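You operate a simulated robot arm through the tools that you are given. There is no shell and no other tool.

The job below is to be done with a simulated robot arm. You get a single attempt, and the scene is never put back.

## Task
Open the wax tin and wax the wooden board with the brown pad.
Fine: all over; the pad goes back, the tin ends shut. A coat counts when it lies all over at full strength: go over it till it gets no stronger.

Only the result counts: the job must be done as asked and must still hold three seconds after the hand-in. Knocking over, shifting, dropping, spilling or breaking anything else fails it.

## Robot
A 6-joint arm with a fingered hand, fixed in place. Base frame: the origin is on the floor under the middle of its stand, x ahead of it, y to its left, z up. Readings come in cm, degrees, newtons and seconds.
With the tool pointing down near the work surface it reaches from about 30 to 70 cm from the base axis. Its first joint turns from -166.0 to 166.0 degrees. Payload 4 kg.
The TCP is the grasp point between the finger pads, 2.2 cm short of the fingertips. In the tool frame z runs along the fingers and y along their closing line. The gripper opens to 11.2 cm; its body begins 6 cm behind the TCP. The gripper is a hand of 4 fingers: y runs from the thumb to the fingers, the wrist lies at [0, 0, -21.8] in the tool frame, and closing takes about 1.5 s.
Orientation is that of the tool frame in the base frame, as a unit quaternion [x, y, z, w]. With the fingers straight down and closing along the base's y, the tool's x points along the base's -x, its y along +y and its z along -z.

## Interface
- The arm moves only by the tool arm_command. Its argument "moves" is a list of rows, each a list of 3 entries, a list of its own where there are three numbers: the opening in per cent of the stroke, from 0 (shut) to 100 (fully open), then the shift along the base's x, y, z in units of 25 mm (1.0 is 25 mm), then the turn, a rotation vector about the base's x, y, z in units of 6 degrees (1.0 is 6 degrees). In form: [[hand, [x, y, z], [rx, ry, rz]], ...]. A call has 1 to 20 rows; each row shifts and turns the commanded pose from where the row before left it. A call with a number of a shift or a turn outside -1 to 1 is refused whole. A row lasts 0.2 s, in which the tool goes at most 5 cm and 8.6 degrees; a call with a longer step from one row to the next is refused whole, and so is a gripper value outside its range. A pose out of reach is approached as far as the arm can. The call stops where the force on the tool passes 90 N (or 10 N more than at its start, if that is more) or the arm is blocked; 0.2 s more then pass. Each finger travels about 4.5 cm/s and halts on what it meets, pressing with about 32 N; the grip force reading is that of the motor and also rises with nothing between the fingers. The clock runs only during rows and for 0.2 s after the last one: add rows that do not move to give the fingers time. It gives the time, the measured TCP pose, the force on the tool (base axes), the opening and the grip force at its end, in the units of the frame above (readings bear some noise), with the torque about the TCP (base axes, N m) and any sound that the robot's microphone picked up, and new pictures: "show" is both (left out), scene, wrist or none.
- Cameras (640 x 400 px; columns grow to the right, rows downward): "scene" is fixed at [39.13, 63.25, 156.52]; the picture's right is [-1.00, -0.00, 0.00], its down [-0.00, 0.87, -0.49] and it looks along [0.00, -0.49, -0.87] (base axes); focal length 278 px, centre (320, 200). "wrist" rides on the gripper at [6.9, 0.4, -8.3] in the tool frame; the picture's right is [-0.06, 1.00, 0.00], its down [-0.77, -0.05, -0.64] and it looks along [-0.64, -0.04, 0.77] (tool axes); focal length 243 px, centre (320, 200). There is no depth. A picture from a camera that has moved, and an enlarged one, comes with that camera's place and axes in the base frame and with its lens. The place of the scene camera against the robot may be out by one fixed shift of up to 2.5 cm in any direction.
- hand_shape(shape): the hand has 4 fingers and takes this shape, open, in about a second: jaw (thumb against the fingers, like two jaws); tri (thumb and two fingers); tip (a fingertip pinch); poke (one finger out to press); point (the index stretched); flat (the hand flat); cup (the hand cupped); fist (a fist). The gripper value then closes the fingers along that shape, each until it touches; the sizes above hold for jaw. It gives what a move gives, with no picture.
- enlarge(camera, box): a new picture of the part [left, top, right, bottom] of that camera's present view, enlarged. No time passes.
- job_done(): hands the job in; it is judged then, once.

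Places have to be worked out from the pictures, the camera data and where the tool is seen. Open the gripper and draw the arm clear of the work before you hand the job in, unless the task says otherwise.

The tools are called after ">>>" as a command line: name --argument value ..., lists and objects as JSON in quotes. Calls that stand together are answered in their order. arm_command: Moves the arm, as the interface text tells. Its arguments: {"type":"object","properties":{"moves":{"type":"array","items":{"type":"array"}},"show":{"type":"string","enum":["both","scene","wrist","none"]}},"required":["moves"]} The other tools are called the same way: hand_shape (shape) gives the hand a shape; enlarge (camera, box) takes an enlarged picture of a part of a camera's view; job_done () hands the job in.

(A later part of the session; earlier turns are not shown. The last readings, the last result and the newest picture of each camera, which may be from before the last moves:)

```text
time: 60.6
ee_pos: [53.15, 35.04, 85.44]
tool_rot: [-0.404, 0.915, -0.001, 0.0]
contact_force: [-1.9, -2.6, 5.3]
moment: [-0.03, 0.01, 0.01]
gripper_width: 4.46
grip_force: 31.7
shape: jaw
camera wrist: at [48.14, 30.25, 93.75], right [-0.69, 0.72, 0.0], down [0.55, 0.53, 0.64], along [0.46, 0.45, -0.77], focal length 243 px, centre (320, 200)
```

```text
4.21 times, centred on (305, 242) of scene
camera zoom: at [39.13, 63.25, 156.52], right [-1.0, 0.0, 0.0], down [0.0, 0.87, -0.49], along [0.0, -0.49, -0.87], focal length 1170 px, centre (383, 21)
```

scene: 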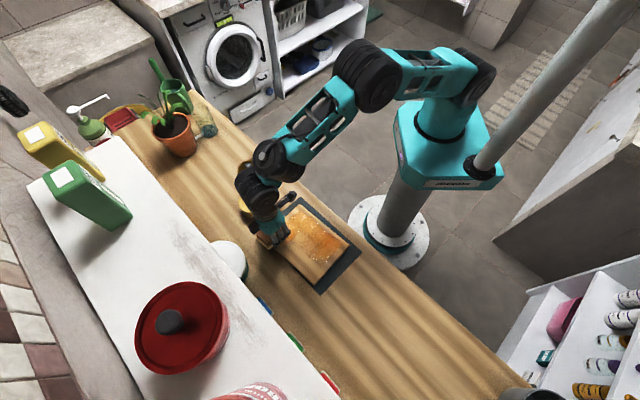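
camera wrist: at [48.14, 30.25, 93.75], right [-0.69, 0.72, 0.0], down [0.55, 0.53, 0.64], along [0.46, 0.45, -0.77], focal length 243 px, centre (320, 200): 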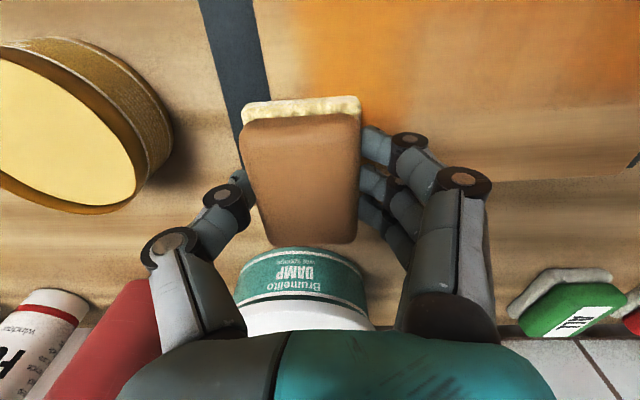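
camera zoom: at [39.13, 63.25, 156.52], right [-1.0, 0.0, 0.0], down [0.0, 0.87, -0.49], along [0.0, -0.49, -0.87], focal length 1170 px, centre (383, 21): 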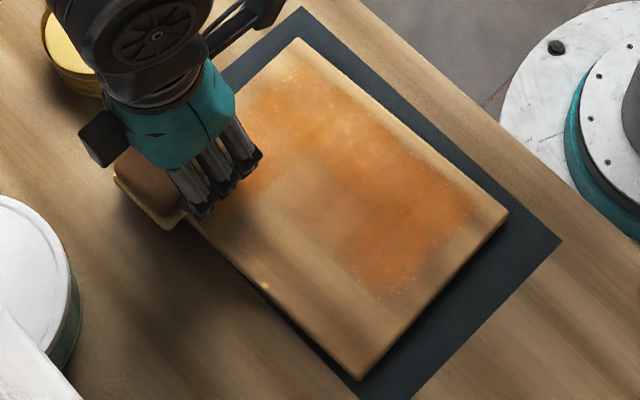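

The band along the tin end is coated, with the same bare margin of about 2 cm at the board's end even though the pad covered it. I carry on with the far lane toward the other end, pressing slightly more.

>>> arm_command --moves '[[0, [0, 0, -0.02], [0, 0, 0]], [0, [-0.354, 0.324, 0], [0, 0, 0]], [0, [-0.354, 0.324, 0], [0, 0, 0]], [0, [-0.354, 0.324, 0], [0, 0, 0]], [0, [-0.354, 0.324, 0], [0, 0, 0]], [0, [-0.354, 0.324, 0], [0, 0, 0]], [0, [-0.354, 0.324, 0], [0, 0, 0]], [0, [-0.354, 0.324, 0], [0, 0, 0]], [0, [-0.354, 0.324, 0], [0, 0, 0]], [0, [-0.354, 0.324, 0], [0, 0, 0]], [0, [-0.354, 0.324, 0], [0, 0, 0]], [0, [-0.354, 0.324, 0], [0, 0, 0]], [0, [-0.354, 0.324, 0], [0, 0, 0]], [0, [-0.354, 0.324, 0], [0, 0, 0]], [0, [-0.354, 0.324, 0], [0, 0, 0]], [0, [0, 0, 0], [0, 0, 0]]]' --show "both"

>>> enlarge --camera "scene" --box '[260, 195, 350, 290]'

>>> enlarge --camera "wrist" --box '[0, 0, 260, 240]'

```text
time: 64.0
ee_pos: [40.83, 46.3, 85.45]
tool_rot: [-0.404, 0.915, 0.0, 0.0]
contact_force: [3.7, -3.6, 12.0]
moment: [-0.13, -0.13, 0.05]
gripper_width: 4.49
grip_force: 31.7
shape: jaw
camera wrist: at [35.79, 41.57, 93.71], right [-0.69, 0.72, 0.0], down [0.55, 0.53, 0.64], along [0.46, 0.45, -0.77], focal length 243 px, centre (320, 200)
```

scene: 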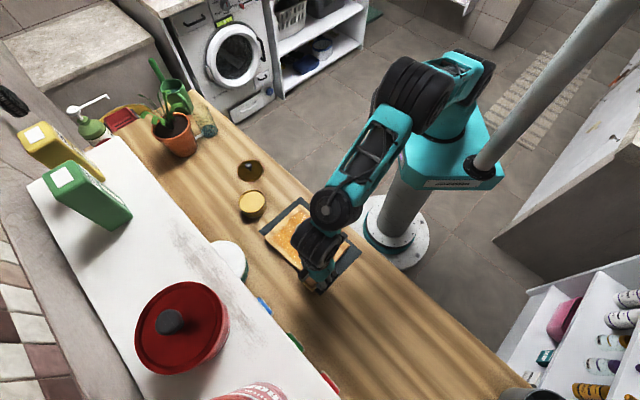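
wrist: 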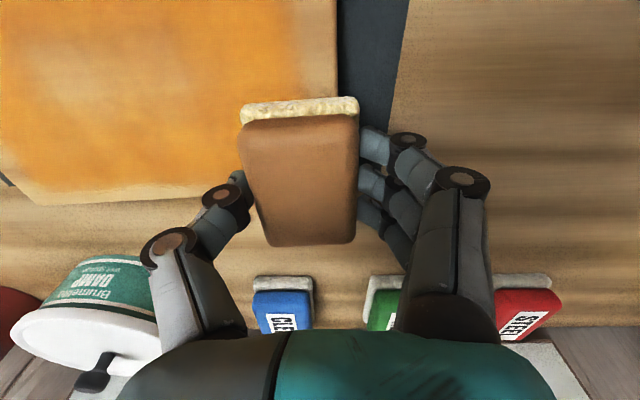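

```text
4.21 times, centred on (305, 242) of scene
camera zoom: at [39.13, 63.25, 156.52], right [-1.0, 0.0, 0.0], down [0.0, 0.87, -0.49], along [0.0, -0.49, -0.87], focal length 1170 px, centre (383, 21)
```

zoom: 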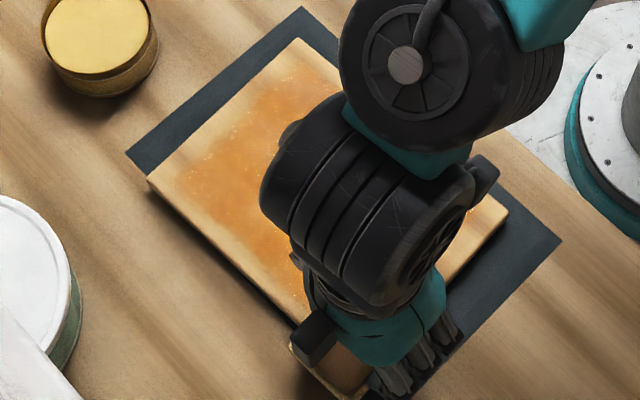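

```text
1.67 times, centred on (130, 120) of wrist
camera zoom: at [35.79, 41.57, 93.71], right [-0.69, 0.72, 0.0], down [0.55, 0.53, 0.64], along [0.46, 0.45, -0.77], focal length 404 px, centre (637, 333)
```

zoom: 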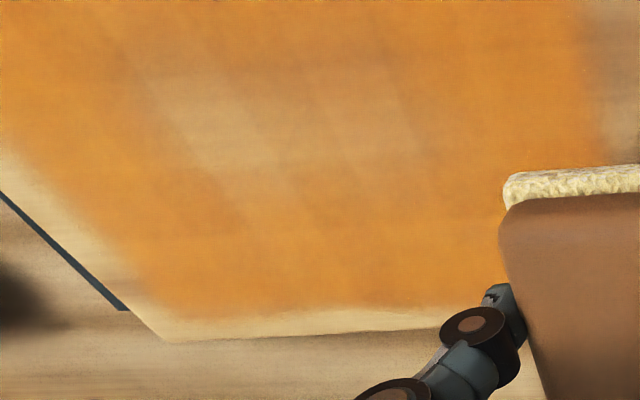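

The far lane is coated to within about 1 cm of the far edge. I now go back along the paler middle lane.

>>> arm_command --moves '[[0, [-0.364, -0.3985, 0], [0, 0, 0]], [0, [-0.364, -0.3985, 0], [0, 0, 0]], [0, [-0.364, -0.3985, 0], [0, 0, 0]], [0, [-0.364, -0.3985, 0], [0, 0, 0]], [0, [0.354, -0.324, 0], [0, 0, 0]], [0, [0.354, -0.324, 0], [0, 0, 0]], [0, [0.354, -0.324, 0], [0, 0, 0]], [0, [0.354, -0.324, 0], [0, 0, 0]], [0, [0.354, -0.324, 0], [0, 0, 0]], [0, [0.354, -0.324, 0], [0, 0, 0]], [0, [0.354, -0.324, 0], [0, 0, 0]], [0, [0.354, -0.324, 0], [0, 0, 0]], [0, [0.354, -0.324, 0], [0, 0, 0]], [0, [0.354, -0.324, 0], [0, 0, 0]], [0, [0.354, -0.324, 0], [0, 0, 0]], [0, [0.354, -0.324, 0], [0, 0, 0]], [0, [0.354, -0.324, 0], [0, 0, 0]], [0, [0.354, -0.324, 0], [0, 0, 0]], [0, [0, 0, 0], [0, 0, 0]]]' --show "none"

>>> arm_command --moves '[[0, [0, 0, 0.3], [0, 0, 0]], [0, [0.4, -0.36, 0.7], [0, 0, 0]], [0, [0.7, -0.62, 0.8], [0, 0, 0]], [0, [0.7, -0.62, 0.8], [0, 0, 0]], [0, [0.7, -0.62, 0.8], [0, 0, 0]], [0, [0, 0, 0], [0, 0, 0]]]' --show "both"

>>> enlarge --camera "scene" --box '[260, 195, 350, 290]'

```text
time: 68.0
ee_pos: [49.26, 31.0, 85.41]
tool_rot: [-0.403, 0.915, 0.0, 0.0]
contact_force: [-8.1, 5.9, 18.8]
moment: [0.1, 0.17, -0.01]
gripper_width: 4.51
grip_force: 31.5
shape: jaw
```

```text
time: 69.4
ee_pos: [55.64, 25.59, 93.93]
tool_rot: [-0.404, 0.915, 0.0, 0.0]
contact_force: [-1.4, 0.6, -1.1]
moment: [-0.01, -0.04, -0.03]
gripper_width: 4.5
grip_force: 31.8
shape: jaw
camera wrist: at [50.64, 20.76, 102.18], right [-0.69, 0.72, 0.0], down [0.55, 0.53, 0.64], along [0.46, 0.45, -0.77], focal length 243 px, centre (320, 200)
```

scene: 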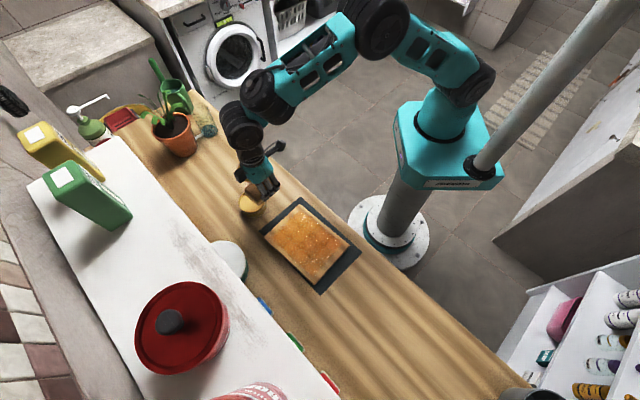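
wrist: 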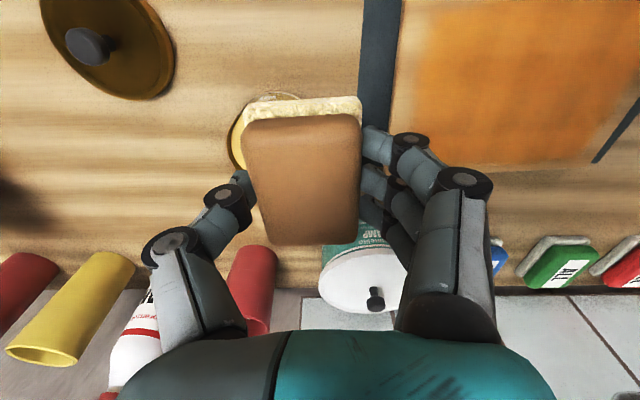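

```text
4.21 times, centred on (305, 242) of scene
camera zoom: at [39.13, 63.25, 156.52], right [-1.0, 0.0, 0.0], down [0.0, 0.87, -0.49], along [0.0, -0.49, -0.87], focal length 1170 px, centre (383, 21)
```

zoom: 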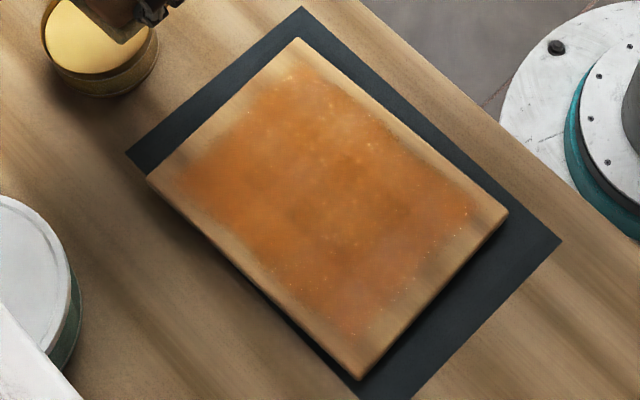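

The whole inner field is amber now with an even soft margin, though strength varies. The wool has paled, so I go back over the tin and dip again.

>>> arm_command --moves '[[0, [0.77, -0.03, 0], [0, 0, 0]], [0, [0.77, -0.02, 0], [0, 0, 0]], [0, [0, 0, 0], [0, 0, 0]], [0, [0, 0, -0.6], [0, 0, 0]], [0, [0, 0, -0.6], [0, 0, 0]], [0, [0, 0, -0.6], [0, 0, 0]], [0, [0, 0, -0.4], [0, 0, 0]], [0, [0, 0, 0], [0, 0, 0]]]' --show "wrist"

>>> enlarge --camera "wrist" --box '[180, 60, 460, 260]'

```text
time: 71.2
ee_pos: [59.45, 25.42, 88.51]
tool_rot: [-0.403, 0.915, 0.001, 0.0]
contact_force: [-0.7, 0.3, -0.8]
moment: [-0.02, 0.02, 0.01]
gripper_width: 4.5
grip_force: 32.2
shape: jaw
camera wrist: at [54.48, 20.57, 96.63], right [-0.69, 0.72, 0.0], down [0.55, 0.53, 0.64], along [0.46, 0.45, -0.77], focal length 243 px, centre (320, 200)
```

wrist: 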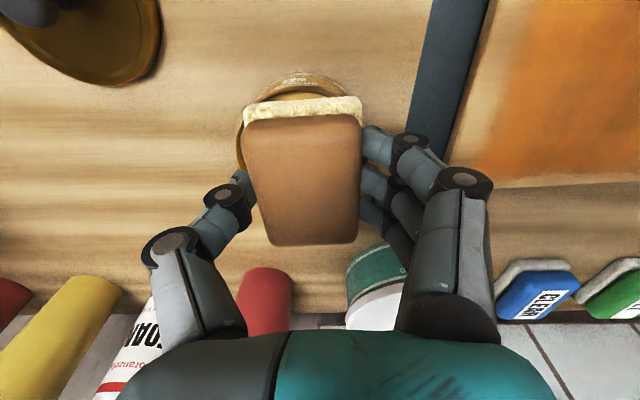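

```text
2.00 times, centred on (320, 160) of wrist
camera zoom: at [54.48, 20.57, 96.63], right [-0.69, 0.72, 0.0], down [0.55, 0.53, 0.64], along [0.46, 0.45, -0.77], focal length 485 px, centre (320, 280)
```

zoom: 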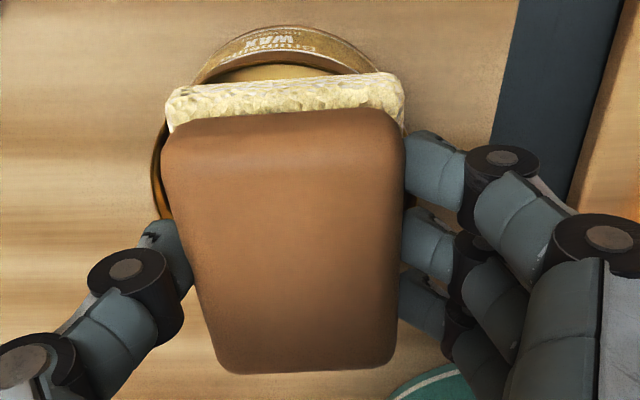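

Pad is again centred over the tin; the wool is now a paler cream. I lower to contact in small steps and press briefly.

>>> arm_command --moves '[[0, [0, 0, -0.2], [0, 0, 0]], [0, [0, 0, -0.12], [0, 0, 0]], [0, [0, 0, 0], [0, 0, 0]]]' --show "none"

>>> arm_command --moves '[[0, [0, 0, -0.08], [0, 0, 0]], [0, [0, 0, 0], [0, 0, 0]]]' --show "none"

>>> arm_command --moves '[[0, [0, 0, -0.06], [0, 0, 0]], [0, [0, 0, 0], [0, 0, 0]]]' --show "none"

```text
time: 72.0
ee_pos: [59.44, 25.29, 87.57]
tool_rot: [-0.404, 0.915, 0.0, 0.0]
contact_force: [0.5, 0.2, -0.6]
moment: [0.0, 0.0, -0.02]
gripper_width: 4.52
grip_force: 31.8
shape: jaw
```

```text
time: 72.6
ee_pos: [59.46, 25.36, 87.32]
tool_rot: [-0.404, 0.915, 0.0, 0.0]
contact_force: [0.8, 0.0, -0.5]
moment: [0.01, -0.02, 0.0]
gripper_width: 4.5
grip_force: 32.3
shape: jaw
```

```text
time: 73.2
ee_pos: [59.54, 25.44, 87.32]
tool_rot: [-0.403, 0.915, 0.0, 0.001]
contact_force: [-1.3, 0.0, 2.7]
moment: [0.03, 0.05, 0.02]
gripper_width: 4.49
grip_force: 31.7
shape: jaw
```

>>> arm_command --moves '[[0, [0, 0, -0.05], [0, 0, 0]], [0, [0, 0, 0], [0, 0, 0]], [0, [0, 0, 0], [0, 0, 0]], [0, [0, 0, 0], [0, 0, 0]], [0, [0, 0, 0], [0, 0, 0]]]' --show "wrist"

>>> enlarge --camera "wrist" --box '[180, 60, 460, 260]'

```text
time: 74.4
ee_pos: [59.46, 25.37, 87.11]
tool_rot: [-0.404, 0.915, 0.0, 0.001]
contact_force: [0.3, -1.3, 15.9]
moment: [0.0, 0.01, -0.01]
gripper_width: 4.47
grip_force: 32.6
shape: jaw
camera wrist: at [54.5, 20.59, 95.44], right [-0.69, 0.72, 0.0], down [0.55, 0.53, 0.64], along [0.46, 0.45, -0.77], focal length 243 px, centre (320, 200)
```

wrist: 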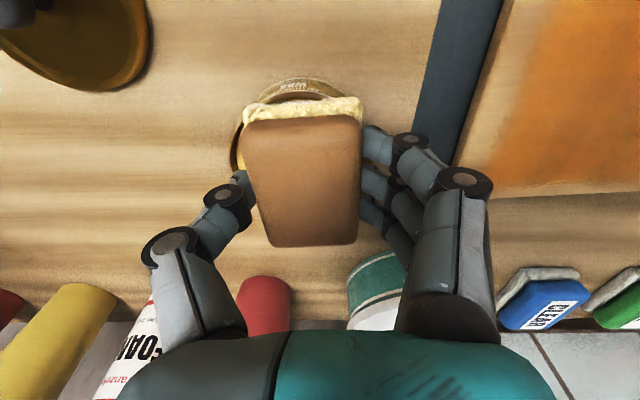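

```text
2.00 times, centred on (320, 160) of wrist
camera zoom: at [54.5, 20.59, 95.44], right [-0.69, 0.72, 0.0], down [0.55, 0.53, 0.64], along [0.46, 0.45, -0.77], focal length 485 px, centre (320, 280)
```

zoom: 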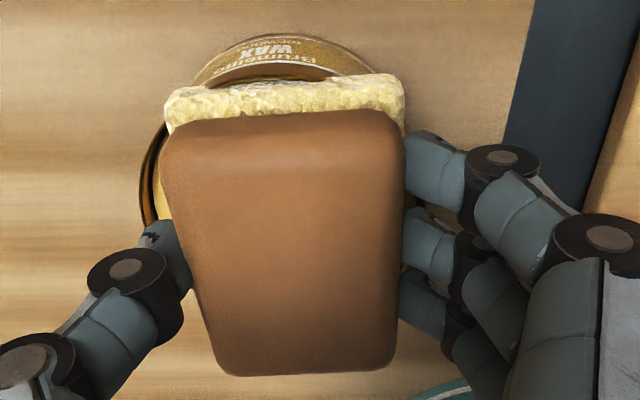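

Contact again at 16 N; the pad is reloaded. I lift off and return above the near lane at the tin end.

>>> arm_command --moves '[[0, [0, 0, 0.2], [0, 0, 0]], [0, [0, 0, 0.6], [0, 0, 0]], [0, [0, 0, 0.6], [0, 0, 0]], [0, [0, 0, 0.6], [0, 0, 0]], [0, [-0.95, 0.07, 0], [0, 0, 0]], [0, [-0.95, 0.07, 0], [0, 0, 0]], [0, [-0.95, 0.07, 0], [0, 0, 0]], [0, [-0.95, 0.07, 0], [0, 0, 0]], [0, [-0.95, 0.07, 0], [0, 0, 0]], [0, [-0.95, 0.07, 0], [0, 0, 0]], [0, [0, 0, -0.6], [0, 0, 0]], [0, [0, 0, -0.6], [0, 0, 0]], [0, [0, 0, -0.6], [0, 0, 0]], [0, [0, 0, -0.45], [0, 0, 0]], [0, [0, 0, 0], [0, 0, 0]]]' --show "none"

>>> arm_command --moves '[[0, [0, 0, -0.1], [0, 0, 0]], [0, [0, 0, 0], [0, 0, 0]]]' --show "none"

>>> arm_command --moves '[[0, [0, 0, -0.06], [0, 0, 0]], [0, [0, 0, 0], [0, 0, 0]]]' --show "none"

```text
time: 77.6
ee_pos: [45.22, 26.48, 86.35]
tool_rot: [-0.404, 0.915, 0.0, 0.0]
contact_force: [0.1, 0.4, -1.5]
moment: [-0.02, -0.02, 0.02]
gripper_width: 4.49
grip_force: 31.5
shape: jaw
```

```text
time: 78.2
ee_pos: [45.17, 26.44, 86.35]
tool_rot: [-0.404, 0.915, 0.0, 0.0]
contact_force: [-0.7, -1.1, -1.3]
moment: [0.02, 0.01, 0.01]
gripper_width: 4.46
grip_force: 31.7
shape: jaw
```

```text
time: 78.8
ee_pos: [45.18, 26.45, 86.11]
tool_rot: [-0.404, 0.915, 0.0, 0.0]
contact_force: [-0.7, -0.6, 0.0]
moment: [-0.01, -0.05, 0.01]
gripper_width: 4.45
grip_force: 32.0
shape: jaw
```

Still free at z≈86.1. I step down to contact.

>>> arm_command --moves '[[0, [0, 0, -0.18], [0, 0, 0]], [0, [0, 0, 0], [0, 0, 0]]]' --show "none"

>>> arm_command --moves '[[0, [0, 0, -0.06], [0, 0, 0]], [0, [0, 0, 0], [0, 0, 0]]]' --show "none"

>>> arm_command --moves '[[0, [0, 0, -0.06], [0, 0, 0]], [0, [0, 0, 0], [0, 0, 0]]]' --show "none"

```text
time: 79.4
ee_pos: [45.24, 26.54, 85.56]
tool_rot: [-0.403, 0.915, 0.0, 0.0]
contact_force: [-0.2, 0.3, -0.7]
moment: [-0.02, 0.0, -0.02]
gripper_width: 4.47
grip_force: 31.7
shape: jaw
```

```text
time: 80.0
ee_pos: [45.24, 26.42, 85.56]
tool_rot: [-0.403, 0.915, -0.001, 0.0]
contact_force: [-0.1, -0.1, 1.2]
moment: [-0.01, 0.06, 0.0]
gripper_width: 4.49
grip_force: 32.5
shape: jaw
```

```text
time: 80.6
ee_pos: [45.25, 26.54, 85.47]
tool_rot: [-0.404, 0.915, 0.001, 0.0]
contact_force: [-1.5, -0.9, 16.3]
moment: [-0.03, 0.04, 0.01]
gripper_width: 4.46
grip_force: 32.5
shape: jaw
```

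Contact at 16 N. I stroke along the near edge to the other end, going slightly further past the end this time.

>>> arm_command --moves '[[0, [-0.365, 0.333, 0], [0, 0, 0]], [0, [-0.365, 0.333, 0], [0, 0, 0]], [0, [-0.365, 0.333, 0], [0, 0, 0]], [0, [-0.365, 0.333, 0], [0, 0, 0]], [0, [-0.365, 0.333, 0], [0, 0, 0]], [0, [-0.365, 0.333, 0], [0, 0, 0]], [0, [-0.365, 0.333, 0], [0, 0, 0]], [0, [-0.365, 0.333, 0], [0, 0, 0]], [0, [-0.365, 0.333, 0], [0, 0, 0]], [0, [-0.365, 0.333, 0], [0, 0, 0]], [0, [-0.365, 0.333, 0], [0, 0, 0]], [0, [-0.365, 0.333, 0], [0, 0, 0]], [0, [-0.365, 0.333, 0], [0, 0, 0]], [0, [-0.365, 0.333, 0], [0, 0, 0]], [0, [0, 0, 0], [0, 0, 0]]]' --show "wrist"

>>> enlarge --camera "wrist" --box '[0, 60, 260, 300]'

```text
time: 83.8
ee_pos: [32.41, 38.03, 85.32]
tool_rot: [-0.403, 0.915, 0.001, 0.0]
contact_force: [4.6, -4.6, 17.7]
moment: [-0.24, -0.19, 0.04]
gripper_width: 4.5
grip_force: 32.0
shape: jaw
camera wrist: at [27.5, 33.24, 93.6], right [-0.69, 0.72, 0.0], down [0.55, 0.53, 0.64], along [0.46, 0.45, -0.77], focal length 243 px, centre (320, 200)
```

wrist: 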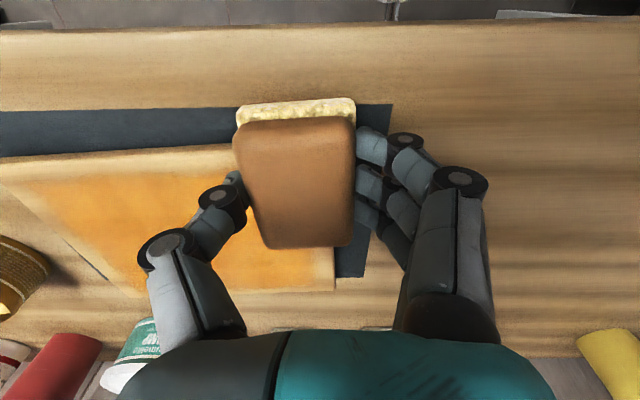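

```text
1.67 times, centred on (130, 180) of wrist
camera zoom: at [27.5, 33.24, 93.6], right [-0.69, 0.72, 0.0], down [0.55, 0.53, 0.64], along [0.46, 0.45, -0.77], focal length 404 px, centre (637, 233)
```

zoom: 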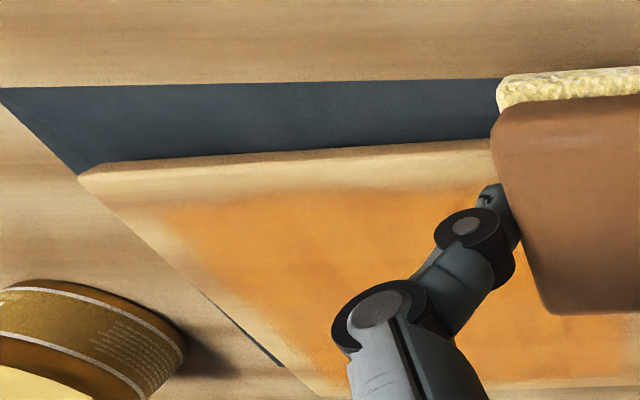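

The near boundary stays at the same place on the board (m≈50.5) even with the pad centred on it, so the coat field itself ends there. I wipe across the far short end next.

>>> arm_command --moves '[[0, [0.321, 0.351, 0], [0, 0, 0]], [0, [0.321, 0.351, 0], [0, 0, 0]], [0, [0.321, 0.351, 0], [0, 0, 0]], [0, [0.321, 0.351, 0], [0, 0, 0]], [0, [0.321, 0.351, 0], [0, 0, 0]], [0, [0.321, 0.351, 0], [0, 0, 0]], [0, [0.321, 0.351, 0], [0, 0, 0]], [0, [0.321, 0.351, 0], [0, 0, 0]], [0, [0.321, 0.351, 0], [0, 0, 0]], [0, [0.321, 0.351, 0], [0, 0, 0]], [0, [0, 0, 0], [0, 0, 0]]]' --show "wrist"

>>> enlarge --camera "wrist" --box '[60, 0, 400, 220]'

```text
time: 86.2
ee_pos: [40.52, 46.81, 85.34]
tool_rot: [-0.404, 0.915, 0.0, 0.001]
contact_force: [-2.4, -3.3, 7.5]
moment: [-0.06, 0.01, -0.04]
gripper_width: 4.49
grip_force: 31.8
shape: jaw
camera wrist: at [35.5, 42.03, 93.65], right [-0.69, 0.72, 0.0], down [0.55, 0.53, 0.64], along [0.46, 0.45, -0.77], focal length 243 px, centre (320, 200)
```

wrist: 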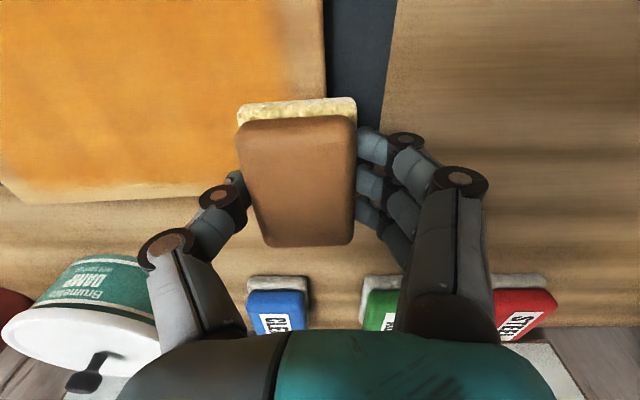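

```text
1.82 times, centred on (230, 110) of wrist
camera zoom: at [35.5, 42.03, 93.65], right [-0.69, 0.72, 0.0], down [0.55, 0.53, 0.64], along [0.46, 0.45, -0.77], focal length 441 px, centre (484, 364)
```

zoom: 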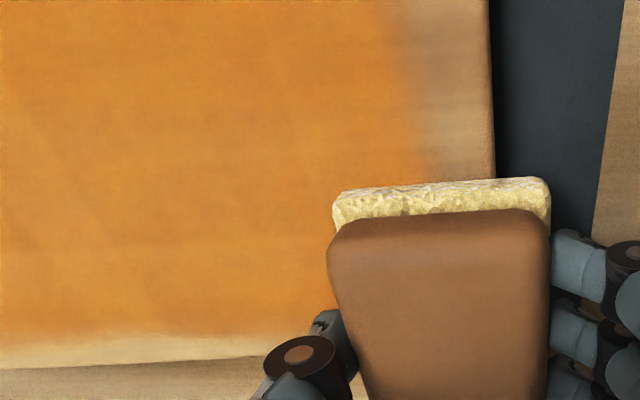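

Same at this end: the pad has wiped right over the edge and the coat field ends about 1.7 cm inside. I go back along the far lane toward the tin end.

>>> arm_command --moves '[[0, [-0.1, -0.11, 0], [0, 0, 0]], [0, [0.365, -0.333, 0], [0, 0, 0]], [0, [0.365, -0.333, 0], [0, 0, 0]], [0, [0.365, -0.333, 0], [0, 0, 0]], [0, [0.365, -0.333, 0], [0, 0, 0]], [0, [0.365, -0.333, 0], [0, 0, 0]], [0, [0.365, -0.333, 0], [0, 0, 0]], [0, [0.365, -0.333, 0], [0, 0, 0]], [0, [0.365, -0.333, 0], [0, 0, 0]], [0, [0.365, -0.333, 0], [0, 0, 0]], [0, [0.365, -0.333, 0], [0, 0, 0]], [0, [0.365, -0.333, 0], [0, 0, 0]], [0, [0.365, -0.333, 0], [0, 0, 0]], [0, [0.365, -0.333, 0], [0, 0, 0]], [0, [0, 0, 0], [0, 0, 0]]]' --show "scene"

>>> enlarge --camera "scene" --box '[260, 195, 350, 290]'

```text
time: 89.4
ee_pos: [51.99, 35.72, 85.18]
tool_rot: [-0.403, 0.915, 0.001, -0.001]
contact_force: [-6.1, 4.9, 17.5]
moment: [0.05, 0.09, -0.02]
gripper_width: 4.46
grip_force: 31.5
shape: jaw
```

scene: 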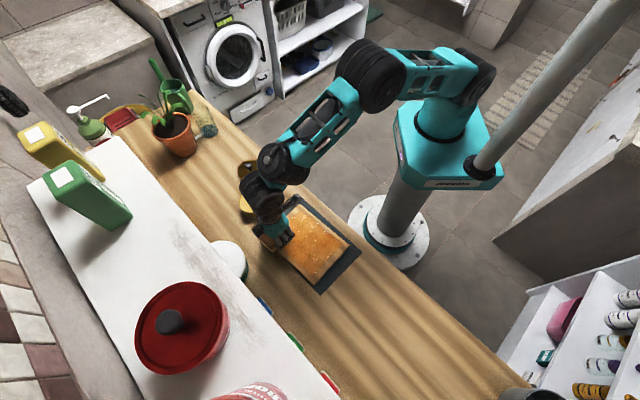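

```text
4.21 times, centred on (305, 242) of scene
camera zoom: at [39.13, 63.25, 156.52], right [-1.0, 0.0, 0.0], down [0.0, 0.87, -0.49], along [0.0, -0.49, -0.87], focal length 1170 px, centre (383, 21)
```

zoom: 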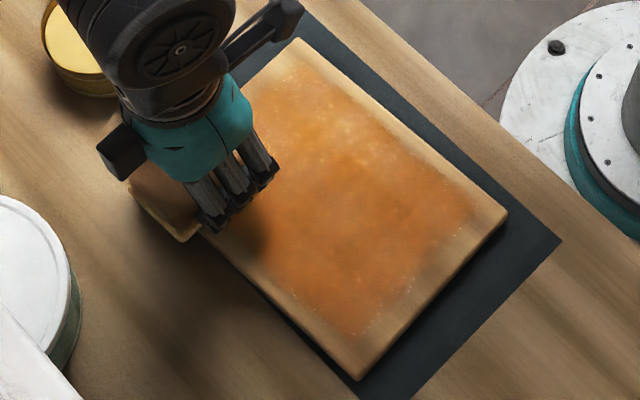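

The coat looks even across the field now. I cross back along the tin end to the near edge and then set up on an inner lane.

>>> arm_command --moves '[[0, [0.35, -0.32, 0], [0, 0, 0]], [0, [-0.33, -0.36, 0], [0, 0, 0]], [0, [-0.33, -0.36, 0], [0, 0, 0]], [0, [-0.33, -0.36, 0], [0, 0, 0]], [0, [-0.33, -0.36, 0], [0, 0, 0]], [0, [-0.33, -0.36, 0], [0, 0, 0]], [0, [-0.33, -0.36, 0], [0, 0, 0]], [0, [-0.33, -0.36, 0], [0, 0, 0]], [0, [-0.33, -0.36, 0], [0, 0, 0]], [0, [-0.33, -0.36, 0], [0, 0, 0]], [0, [0.33, 0.36, 0], [0, 0, 0]], [0, [0.33, 0.36, 0], [0, 0, 0]], [0, [0.33, 0.36, 0], [0, 0, 0]], [0, [0, 0, 0], [0, 0, 0]]]' --show "none"

>>> arm_command --moves '[[0, [-0.365, 0.333, 0], [0, 0, 0]], [0, [-0.365, 0.333, 0], [0, 0, 0]], [0, [-0.365, 0.333, 0], [0, 0, 0]], [0, [-0.365, 0.333, 0], [0, 0, 0]], [0, [-0.365, 0.333, 0], [0, 0, 0]], [0, [-0.365, 0.333, 0], [0, 0, 0]], [0, [-0.365, 0.333, 0], [0, 0, 0]], [0, [-0.365, 0.333, 0], [0, 0, 0]], [0, [-0.365, 0.333, 0], [0, 0, 0]], [0, [-0.365, 0.333, 0], [0, 0, 0]], [0, [-0.365, 0.333, 0], [0, 0, 0]], [0, [-0.365, 0.333, 0], [0, 0, 0]], [0, [-0.365, 0.333, 0], [0, 0, 0]], [0, [-0.365, 0.333, 0], [0, 0, 0]], [0, [0.33, 0.36, 0], [0, 0, 0]], [0, [0.33, 0.36, 0], [0, 0, 0]], [0, [0.33, 0.36, 0], [0, 0, 0]], [0, [0, 0, 0], [0, 0, 0]]]' --show "wrist"

>>> enlarge --camera "wrist" --box '[0, 0, 300, 240]'

```text
time: 92.4
ee_pos: [48.05, 29.61, 85.28]
tool_rot: [-0.404, 0.915, 0.0, 0.001]
contact_force: [-5.4, -4.8, 13.9]
moment: [-0.09, 0.08, 0.02]
gripper_width: 4.48
grip_force: 31.5
shape: jaw
```

```text
time: 96.2
ee_pos: [37.69, 43.99, 85.31]
tool_rot: [-0.403, 0.915, 0.0, 0.0]
contact_force: [-3.5, -1.8, 9.4]
moment: [-0.06, 0.04, 0.0]
gripper_width: 4.5
grip_force: 31.8
shape: jaw
camera wrist: at [32.78, 39.12, 93.64], right [-0.69, 0.72, 0.0], down [0.55, 0.53, 0.64], along [0.46, 0.45, -0.77], focal length 243 px, centre (320, 200)
```

wrist: 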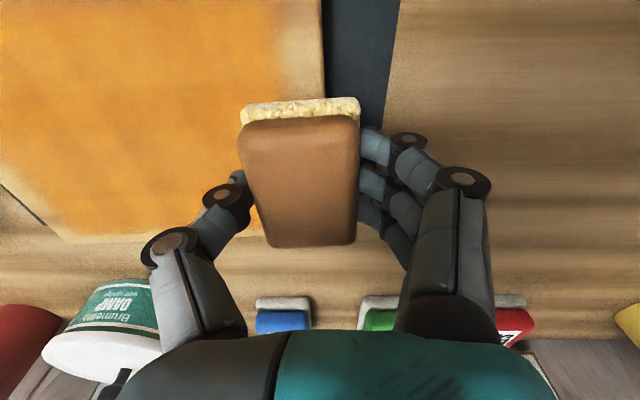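

```text
1.67 times, centred on (150, 120) of wrist
camera zoom: at [32.78, 39.12, 93.64], right [-0.69, 0.72, 0.0], down [0.55, 0.53, 0.64], along [0.46, 0.45, -0.77], focal length 404 px, centre (603, 333)
```

zoom: 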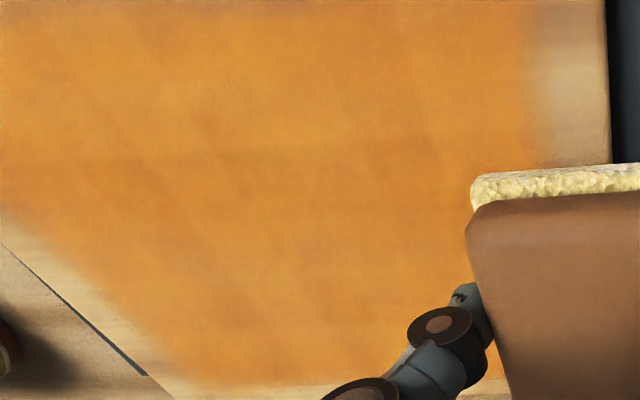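

The coat looks uniform over the wood grain. I run the other inner lane back, then lift and compare the overall colour.

>>> arm_command --moves '[[0, [0.365, -0.333, 0], [0, 0, 0]], [0, [0.365, -0.333, 0], [0, 0, 0]], [0, [0.365, -0.333, 0], [0, 0, 0]], [0, [0.365, -0.333, 0], [0, 0, 0]], [0, [0.365, -0.333, 0], [0, 0, 0]], [0, [0.365, -0.333, 0], [0, 0, 0]], [0, [0.365, -0.333, 0], [0, 0, 0]], [0, [0.365, -0.333, 0], [0, 0, 0]], [0, [0.365, -0.333, 0], [0, 0, 0]], [0, [0.365, -0.333, 0], [0, 0, 0]], [0, [0.365, -0.333, 0], [0, 0, 0]], [0, [0.365, -0.333, 0], [0, 0, 0]], [0, [0.365, -0.333, 0], [0, 0, 0]], [0, [0.365, -0.333, 0], [0, 0, 0]], [0, [0, 0, 0], [0, 0, 0]]]' --show "none"

>>> arm_command --moves '[[0, [0, 0, 0.3], [0, 0, 0]], [0, [0.4, -0.36, 0.7], [0, 0, 0]], [0, [0.7, -0.62, 0.8], [0, 0, 0]], [0, [0.7, -0.62, 0.8], [0, 0, 0]], [0, [0.7, -0.62, 0.8], [0, 0, 0]], [0, [0, 0, 0], [0, 0, 0]]]' --show "both"

>>> enlarge --camera "scene" --box '[260, 195, 350, 290]'

>>> enlarge --camera "wrist" --box '[340, 0, 640, 200]'

```text
time: 99.4
ee_pos: [50.35, 32.17, 85.2]
tool_rot: [-0.404, 0.915, 0.0, -0.001]
contact_force: [-4.2, 3.3, 11.5]
moment: [0.07, 0.08, 0.0]
gripper_width: 4.48
grip_force: 31.5
shape: jaw
```

```text
time: 100.8
ee_pos: [56.72, 26.78, 93.82]
tool_rot: [-0.403, 0.915, 0.0, 0.0]
contact_force: [0.8, -0.1, -1.3]
moment: [-0.02, 0.02, -0.02]
gripper_width: 4.47
grip_force: 31.9
shape: jaw
camera wrist: at [51.8, 21.93, 102.06], right [-0.69, 0.72, 0.0], down [0.55, 0.53, 0.64], along [0.46, 0.45, -0.77], focal length 243 px, centre (320, 200)
```

scene: 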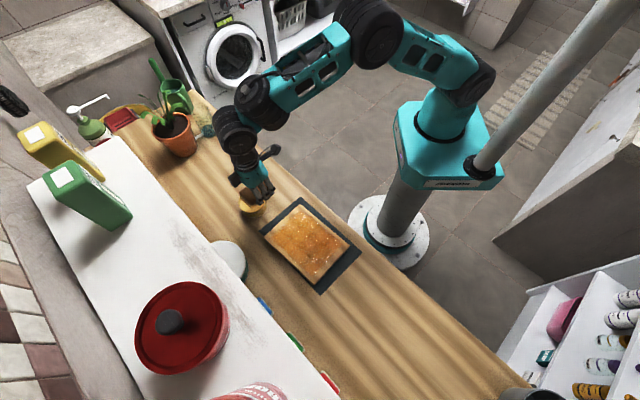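
wrist: 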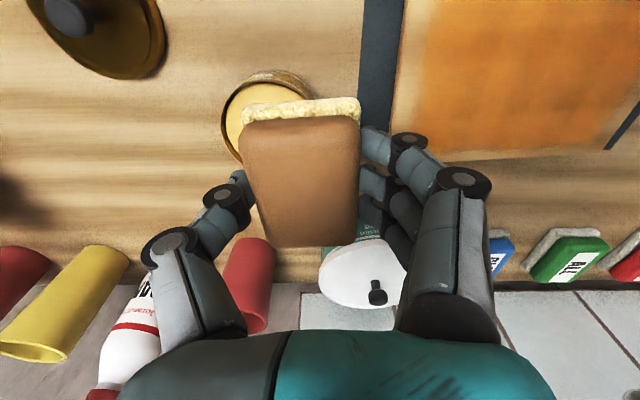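

```text
4.21 times, centred on (305, 242) of scene
camera zoom: at [39.13, 63.25, 156.52], right [-1.0, 0.0, 0.0], down [0.0, 0.87, -0.49], along [0.0, -0.49, -0.87], focal length 1170 px, centre (383, 21)
```

zoom: 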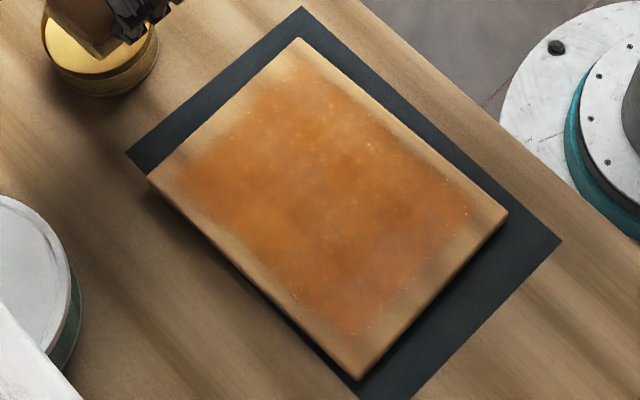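

```text
2.00 times, centred on (490, 100) of wrist
camera zoom: at [51.8, 21.93, 102.06], right [-0.69, 0.72, 0.0], down [0.55, 0.53, 0.64], along [0.46, 0.45, -0.77], focal length 485 px, centre (-20, 400)
```

zoom: 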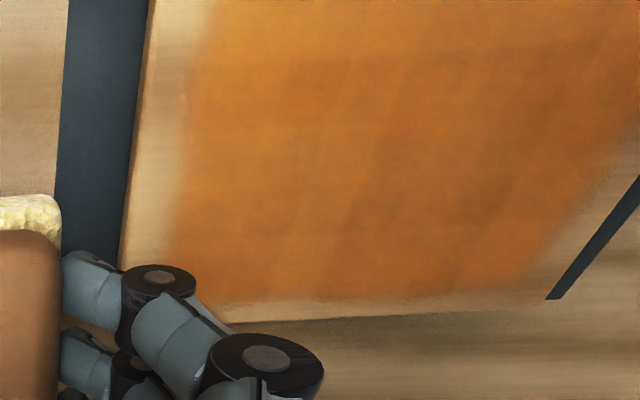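

Compared with the earlier pass the colour is hardly stronger, only more even. To be sure of full strength I dip a third time and go over everything again.

>>> arm_command --moves '[[0, [0.556, -0.262, 0], [0, 0, 0]], [0, [0.556, -0.262, 0], [0, 0, 0]], [0, [0, 0, 0], [0, 0, 0]], [0, [0, 0, -0.6], [0, 0, 0]], [0, [0, 0, -0.6], [0, 0, 0]], [0, [0, 0, -0.6], [0, 0, 0]], [0, [0, 0, -0.5], [0, 0, 0]], [0, [0, 0, 0], [0, 0, 0]]]' --show "wrist"

>>> enlarge --camera "wrist" --box '[180, 60, 460, 260]'

```text
time: 102.6
ee_pos: [59.51, 25.41, 88.07]
tool_rot: [-0.404, 0.915, 0.0, -0.001]
contact_force: [-0.4, 0.6, -0.7]
moment: [-0.02, 0.0, 0.01]
gripper_width: 4.47
grip_force: 32.0
shape: jaw
camera wrist: at [54.51, 20.64, 96.4], right [-0.69, 0.72, 0.0], down [0.55, 0.53, 0.64], along [0.46, 0.45, -0.77], focal length 243 px, centre (320, 200)
```

wrist: 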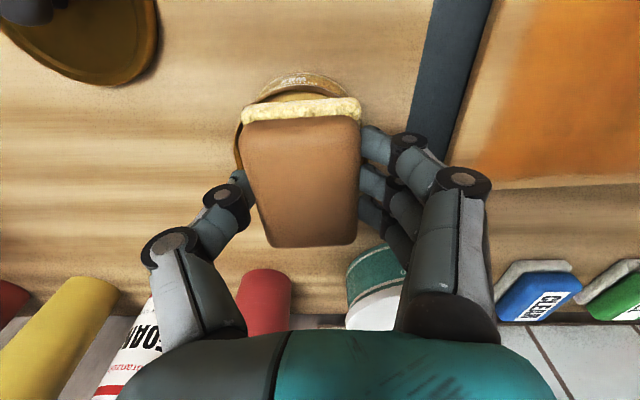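

```text
2.00 times, centred on (320, 160) of wrist
camera zoom: at [54.51, 20.64, 96.4], right [-0.69, 0.72, 0.0], down [0.55, 0.53, 0.64], along [0.46, 0.45, -0.77], focal length 485 px, centre (320, 280)
```

zoom: 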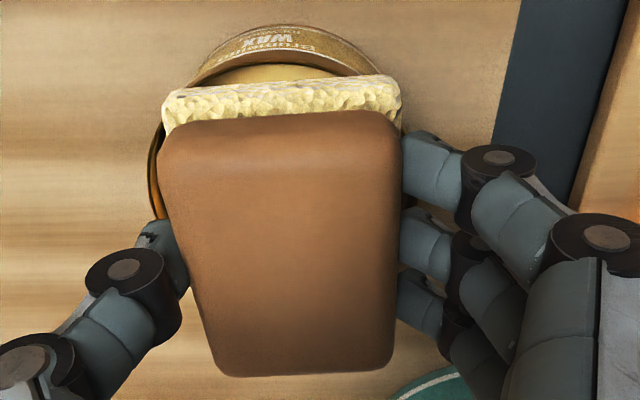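

Tin unchanged, pad centred. I lower to contact and press.

>>> arm_command --moves '[[0, [0, 0, -0.2], [0, 0, 0]], [0, [0, 0, -0.1], [0, 0, 0]], [0, [0, 0, 0], [0, 0, 0]]]' --show "none"

>>> arm_command --moves '[[0, [0, 0, -0.06], [0, 0, 0]], [0, [0, 0, 0], [0, 0, 0]]]' --show "none"

>>> arm_command --moves '[[0, [0, 0, -0.05], [0, 0, 0]], [0, [0, 0, 0], [0, 0, 0]]]' --show "none"

```text
time: 103.4
ee_pos: [59.53, 25.49, 87.34]
tool_rot: [-0.403, 0.915, -0.001, 0.001]
contact_force: [-0.2, -0.3, -0.4]
moment: [-0.03, -0.01, 0.0]
gripper_width: 4.46
grip_force: 32.4
shape: jaw
```

```text
time: 104.0
ee_pos: [59.4, 25.48, 87.26]
tool_rot: [-0.403, 0.915, 0.0, -0.001]
contact_force: [0.7, 0.0, -0.2]
moment: [0.02, 0.0, 0.0]
gripper_width: 4.45
grip_force: 32.3
shape: jaw
```

```text
time: 104.6
ee_pos: [59.46, 25.44, 87.18]
tool_rot: [-0.403, 0.915, 0.0, 0.0]
contact_force: [-0.4, -0.7, 6.4]
moment: [0.03, 0.08, 0.05]
gripper_width: 4.46
grip_force: 31.9
shape: jaw
```

>>> arm_command --moves '[[0, [0, 0, -0.04], [0, 0, 0]], [0, [0, 0, 0], [0, 0, 0]], [0, [0, 0, 0], [0, 0, 0]], [0, [0, 0, 0], [0, 0, 0]], [0, [0, 0, 0], [0, 0, 0]]]' --show "none"

>>> arm_command --moves '[[0, [0, 0, 0.2], [0, 0, 0]], [0, [0, 0, 0.6], [0, 0, 0]], [0, [0, 0, 0.6], [0, 0, 0]], [0, [0, 0, 0.6], [0, 0, 0]], [0, [-0.95, 0.07, 0], [0, 0, 0]], [0, [-0.95, 0.07, 0], [0, 0, 0]], [0, [-0.95, 0.07, 0], [0, 0, 0]], [0, [-0.95, 0.07, 0], [0, 0, 0]], [0, [-0.95, 0.07, 0], [0, 0, 0]], [0, [-0.95, 0.07, 0], [0, 0, 0]], [0, [0, 0, -0.6], [0, 0, 0]], [0, [0, 0, -0.6], [0, 0, 0]], [0, [0, 0, -0.6], [0, 0, 0]], [0, [0, 0, -0.6], [0, 0, 0]], [0, [0, 0, -0.15], [0, 0, 0]], [0, [0, 0, 0], [0, 0, 0]]]' --show "none"

>>> arm_command --moves '[[0, [0, 0, -0.06], [0, 0, 0]], [0, [0, 0, 0], [0, 0, 0]]]' --show "none"

```text
time: 105.8
ee_pos: [59.44, 25.51, 87.11]
tool_rot: [-0.404, 0.915, 0.0, 0.001]
contact_force: [-0.1, -0.4, 20.5]
moment: [-0.05, -0.02, -0.01]
gripper_width: 4.48
grip_force: 32.4
shape: jaw
```

```text
time: 109.2
ee_pos: [45.24, 26.46, 85.51]
tool_rot: [-0.403, 0.915, 0.0, 0.0]
contact_force: [-0.4, -0.7, -0.3]
moment: [0.0, 0.0, 0.01]
gripper_width: 4.47
grip_force: 32.1
shape: jaw
```

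```text
time: 109.8
ee_pos: [45.19, 26.45, 85.4]
tool_rot: [-0.403, 0.915, 0.0, -0.001]
contact_force: [-0.1, 0.0, 0.4]
moment: [0.03, 0.02, -0.01]
gripper_width: 4.47
grip_force: 31.8
shape: jaw
```

The pad took wax at 20 N and now just touches the board. I press to about 15 N and run the near lane again.

>>> arm_command --moves '[[0, [0, 0, -0.07], [0, 0, 0]], [0, [0, 0, 0], [0, 0, 0]]]' --show "none"

>>> arm_command --moves '[[0, [-0.365, 0.333, 0], [0, 0, 0]], [0, [-0.365, 0.333, 0], [0, 0, 0]], [0, [-0.365, 0.333, 0], [0, 0, 0]], [0, [-0.365, 0.333, 0], [0, 0, 0]], [0, [-0.365, 0.333, 0], [0, 0, 0]], [0, [-0.365, 0.333, 0], [0, 0, 0]], [0, [-0.365, 0.333, 0], [0, 0, 0]], [0, [-0.365, 0.333, 0], [0, 0, 0]], [0, [-0.365, 0.333, 0], [0, 0, 0]], [0, [-0.365, 0.333, 0], [0, 0, 0]], [0, [-0.365, 0.333, 0], [0, 0, 0]], [0, [-0.365, 0.333, 0], [0, 0, 0]], [0, [-0.365, 0.333, 0], [0, 0, 0]], [0, [-0.365, 0.333, 0], [0, 0, 0]], [0, [0, 0, 0], [0, 0, 0]]]' --show "none"

>>> arm_command --moves '[[0, [0.321, 0.351, 0], [0, 0, 0]], [0, [0.321, 0.351, 0], [0, 0, 0]], [0, [0.321, 0.351, 0], [0, 0, 0]], [0, [0.321, 0.351, 0], [0, 0, 0]], [0, [0.321, 0.351, 0], [0, 0, 0]], [0, [0.321, 0.351, 0], [0, 0, 0]], [0, [0.321, 0.351, 0], [0, 0, 0]], [0, [0.321, 0.351, 0], [0, 0, 0]], [0, [0.321, 0.351, 0], [0, 0, 0]], [0, [0.26, 0.285, 0], [0, 0, 0]], [0, [0, 0, 0], [0, 0, 0]]]' --show "both"

>>> enlarge --camera "wrist" --box '[0, 0, 340, 220]'

```text
time: 110.4
ee_pos: [45.19, 26.58, 85.32]
tool_rot: [-0.404, 0.915, 0.0, 0.001]
contact_force: [-0.8, -2.0, 15.3]
moment: [0.0, 0.04, 0.03]
gripper_width: 4.47
grip_force: 32.1
shape: jaw
```

```text
time: 113.6
ee_pos: [32.34, 38.1, 85.25]
tool_rot: [-0.403, 0.915, 0.0, 0.0]
contact_force: [4.9, -4.0, 16.0]
moment: [-0.15, -0.19, 0.0]
gripper_width: 4.52
grip_force: 32.5
shape: jaw
```

```text
time: 116.0
ee_pos: [40.4, 46.65, 85.34]
tool_rot: [-0.404, 0.915, 0.0, 0.0]
contact_force: [-5.1, -4.9, 10.9]
moment: [-0.1, 0.05, -0.05]
gripper_width: 4.56
grip_force: 32.1
shape: jaw
camera wrist: at [35.43, 41.94, 93.57], right [-0.69, 0.72, 0.0], down [0.55, 0.53, 0.64], along [0.46, 0.45, -0.77], focal length 243 px, centre (320, 200)
```

scene: 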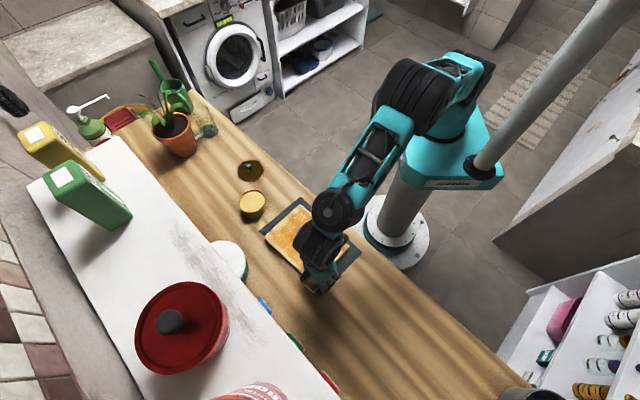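
wrist: 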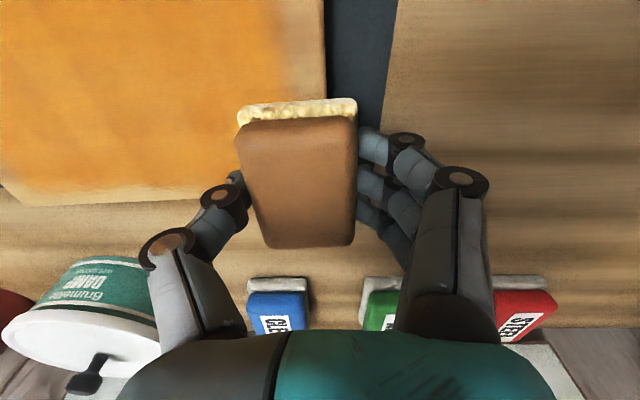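

```text
1.82 times, centred on (170, 110) of wrist
camera zoom: at [35.43, 41.94, 93.57], right [-0.69, 0.72, 0.0], down [0.55, 0.53, 0.64], along [0.46, 0.45, -0.77], focal length 441 px, centre (593, 364)
```

zoom: 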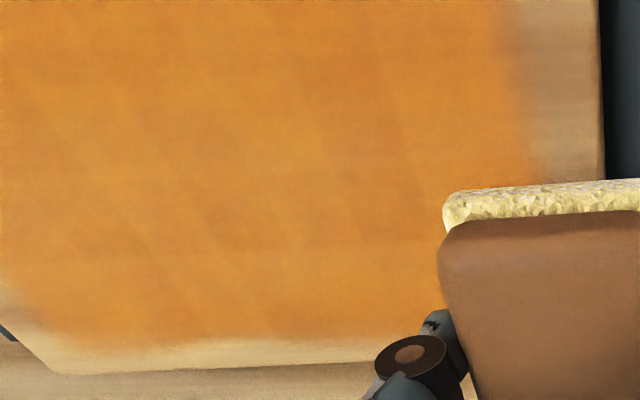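

The field remains evenly amber up to its borders. I complete the third round: far lane back, across the tin end, and both inner lanes.

>>> arm_command --moves '[[0, [0.365, -0.333, 0], [0, 0, 0]], [0, [0.365, -0.333, 0], [0, 0, 0]], [0, [0.365, -0.333, 0], [0, 0, 0]], [0, [0.365, -0.333, 0], [0, 0, 0]], [0, [0.365, -0.333, 0], [0, 0, 0]], [0, [0.365, -0.333, 0], [0, 0, 0]], [0, [0.365, -0.333, 0], [0, 0, 0]], [0, [0.365, -0.333, 0], [0, 0, 0]], [0, [0.365, -0.333, 0], [0, 0, 0]], [0, [0.365, -0.333, 0], [0, 0, 0]], [0, [0.365, -0.333, 0], [0, 0, 0]], [0, [0.365, -0.333, 0], [0, 0, 0]], [0, [0.365, -0.333, 0], [0, 0, 0]], [0, [0.33, -0.3, 0], [0, 0, 0]], [0, [0, 0, 0], [0, 0, 0]]]' --show "none"

>>> arm_command --moves '[[0, [-0.33, -0.36, 0], [0, 0, 0]], [0, [-0.33, -0.36, 0], [0, 0, 0]], [0, [-0.33, -0.36, 0], [0, 0, 0]], [0, [-0.33, -0.36, 0], [0, 0, 0]], [0, [-0.33, -0.36, 0], [0, 0, 0]], [0, [-0.33, -0.36, 0], [0, 0, 0]], [0, [-0.33, -0.36, 0], [0, 0, 0]], [0, [-0.33, -0.36, 0], [0, 0, 0]], [0, [-0.33, -0.36, 0], [0, 0, 0]], [0, [0.33, 0.36, 0], [0, 0, 0]], [0, [0.33, 0.36, 0], [0, 0, 0]], [0, [0.33, 0.36, 0], [0, 0, 0]], [0, [0, 0, 0], [0, 0, 0]]]' --show "scene"

>>> enlarge --camera "scene" --box '[260, 195, 350, 290]'

```text
time: 119.2
ee_pos: [52.85, 35.34, 85.16]
tool_rot: [-0.404, 0.915, 0.0, 0.001]
contact_force: [-4.1, 4.5, 15.8]
moment: [0.08, 0.07, -0.01]
gripper_width: 4.48
grip_force: 31.9
shape: jaw
```

```text
time: 122.0
ee_pos: [48.04, 29.84, 85.32]
tool_rot: [-0.404, 0.915, 0.0, -0.001]
contact_force: [-5.4, -6.2, 17.6]
moment: [-0.14, 0.02, -0.01]
gripper_width: 4.51
grip_force: 31.8
shape: jaw
```

scene: 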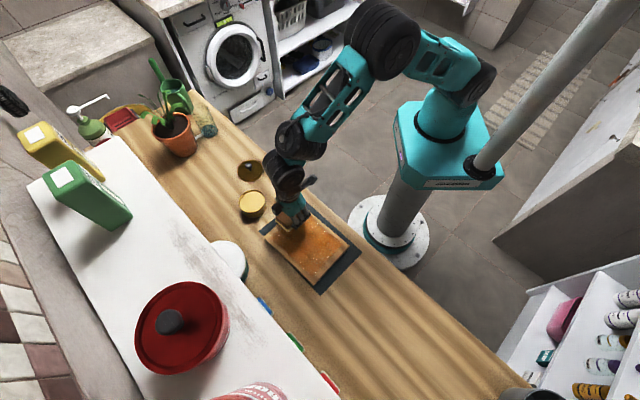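

```text
4.21 times, centred on (305, 242) of scene
camera zoom: at [39.13, 63.25, 156.52], right [-1.0, 0.0, 0.0], down [0.0, 0.87, -0.49], along [0.0, -0.49, -0.87], focal length 1170 px, centre (383, 21)
```

zoom: 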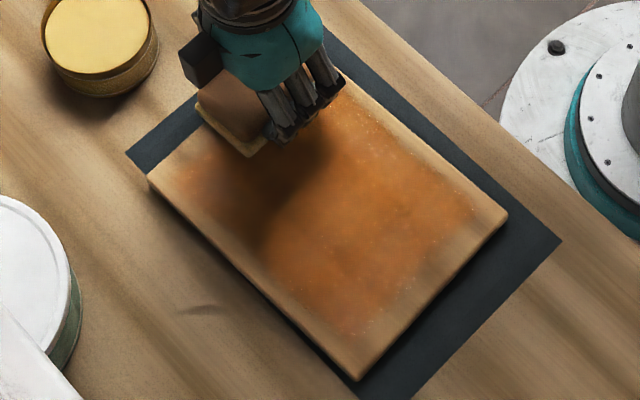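

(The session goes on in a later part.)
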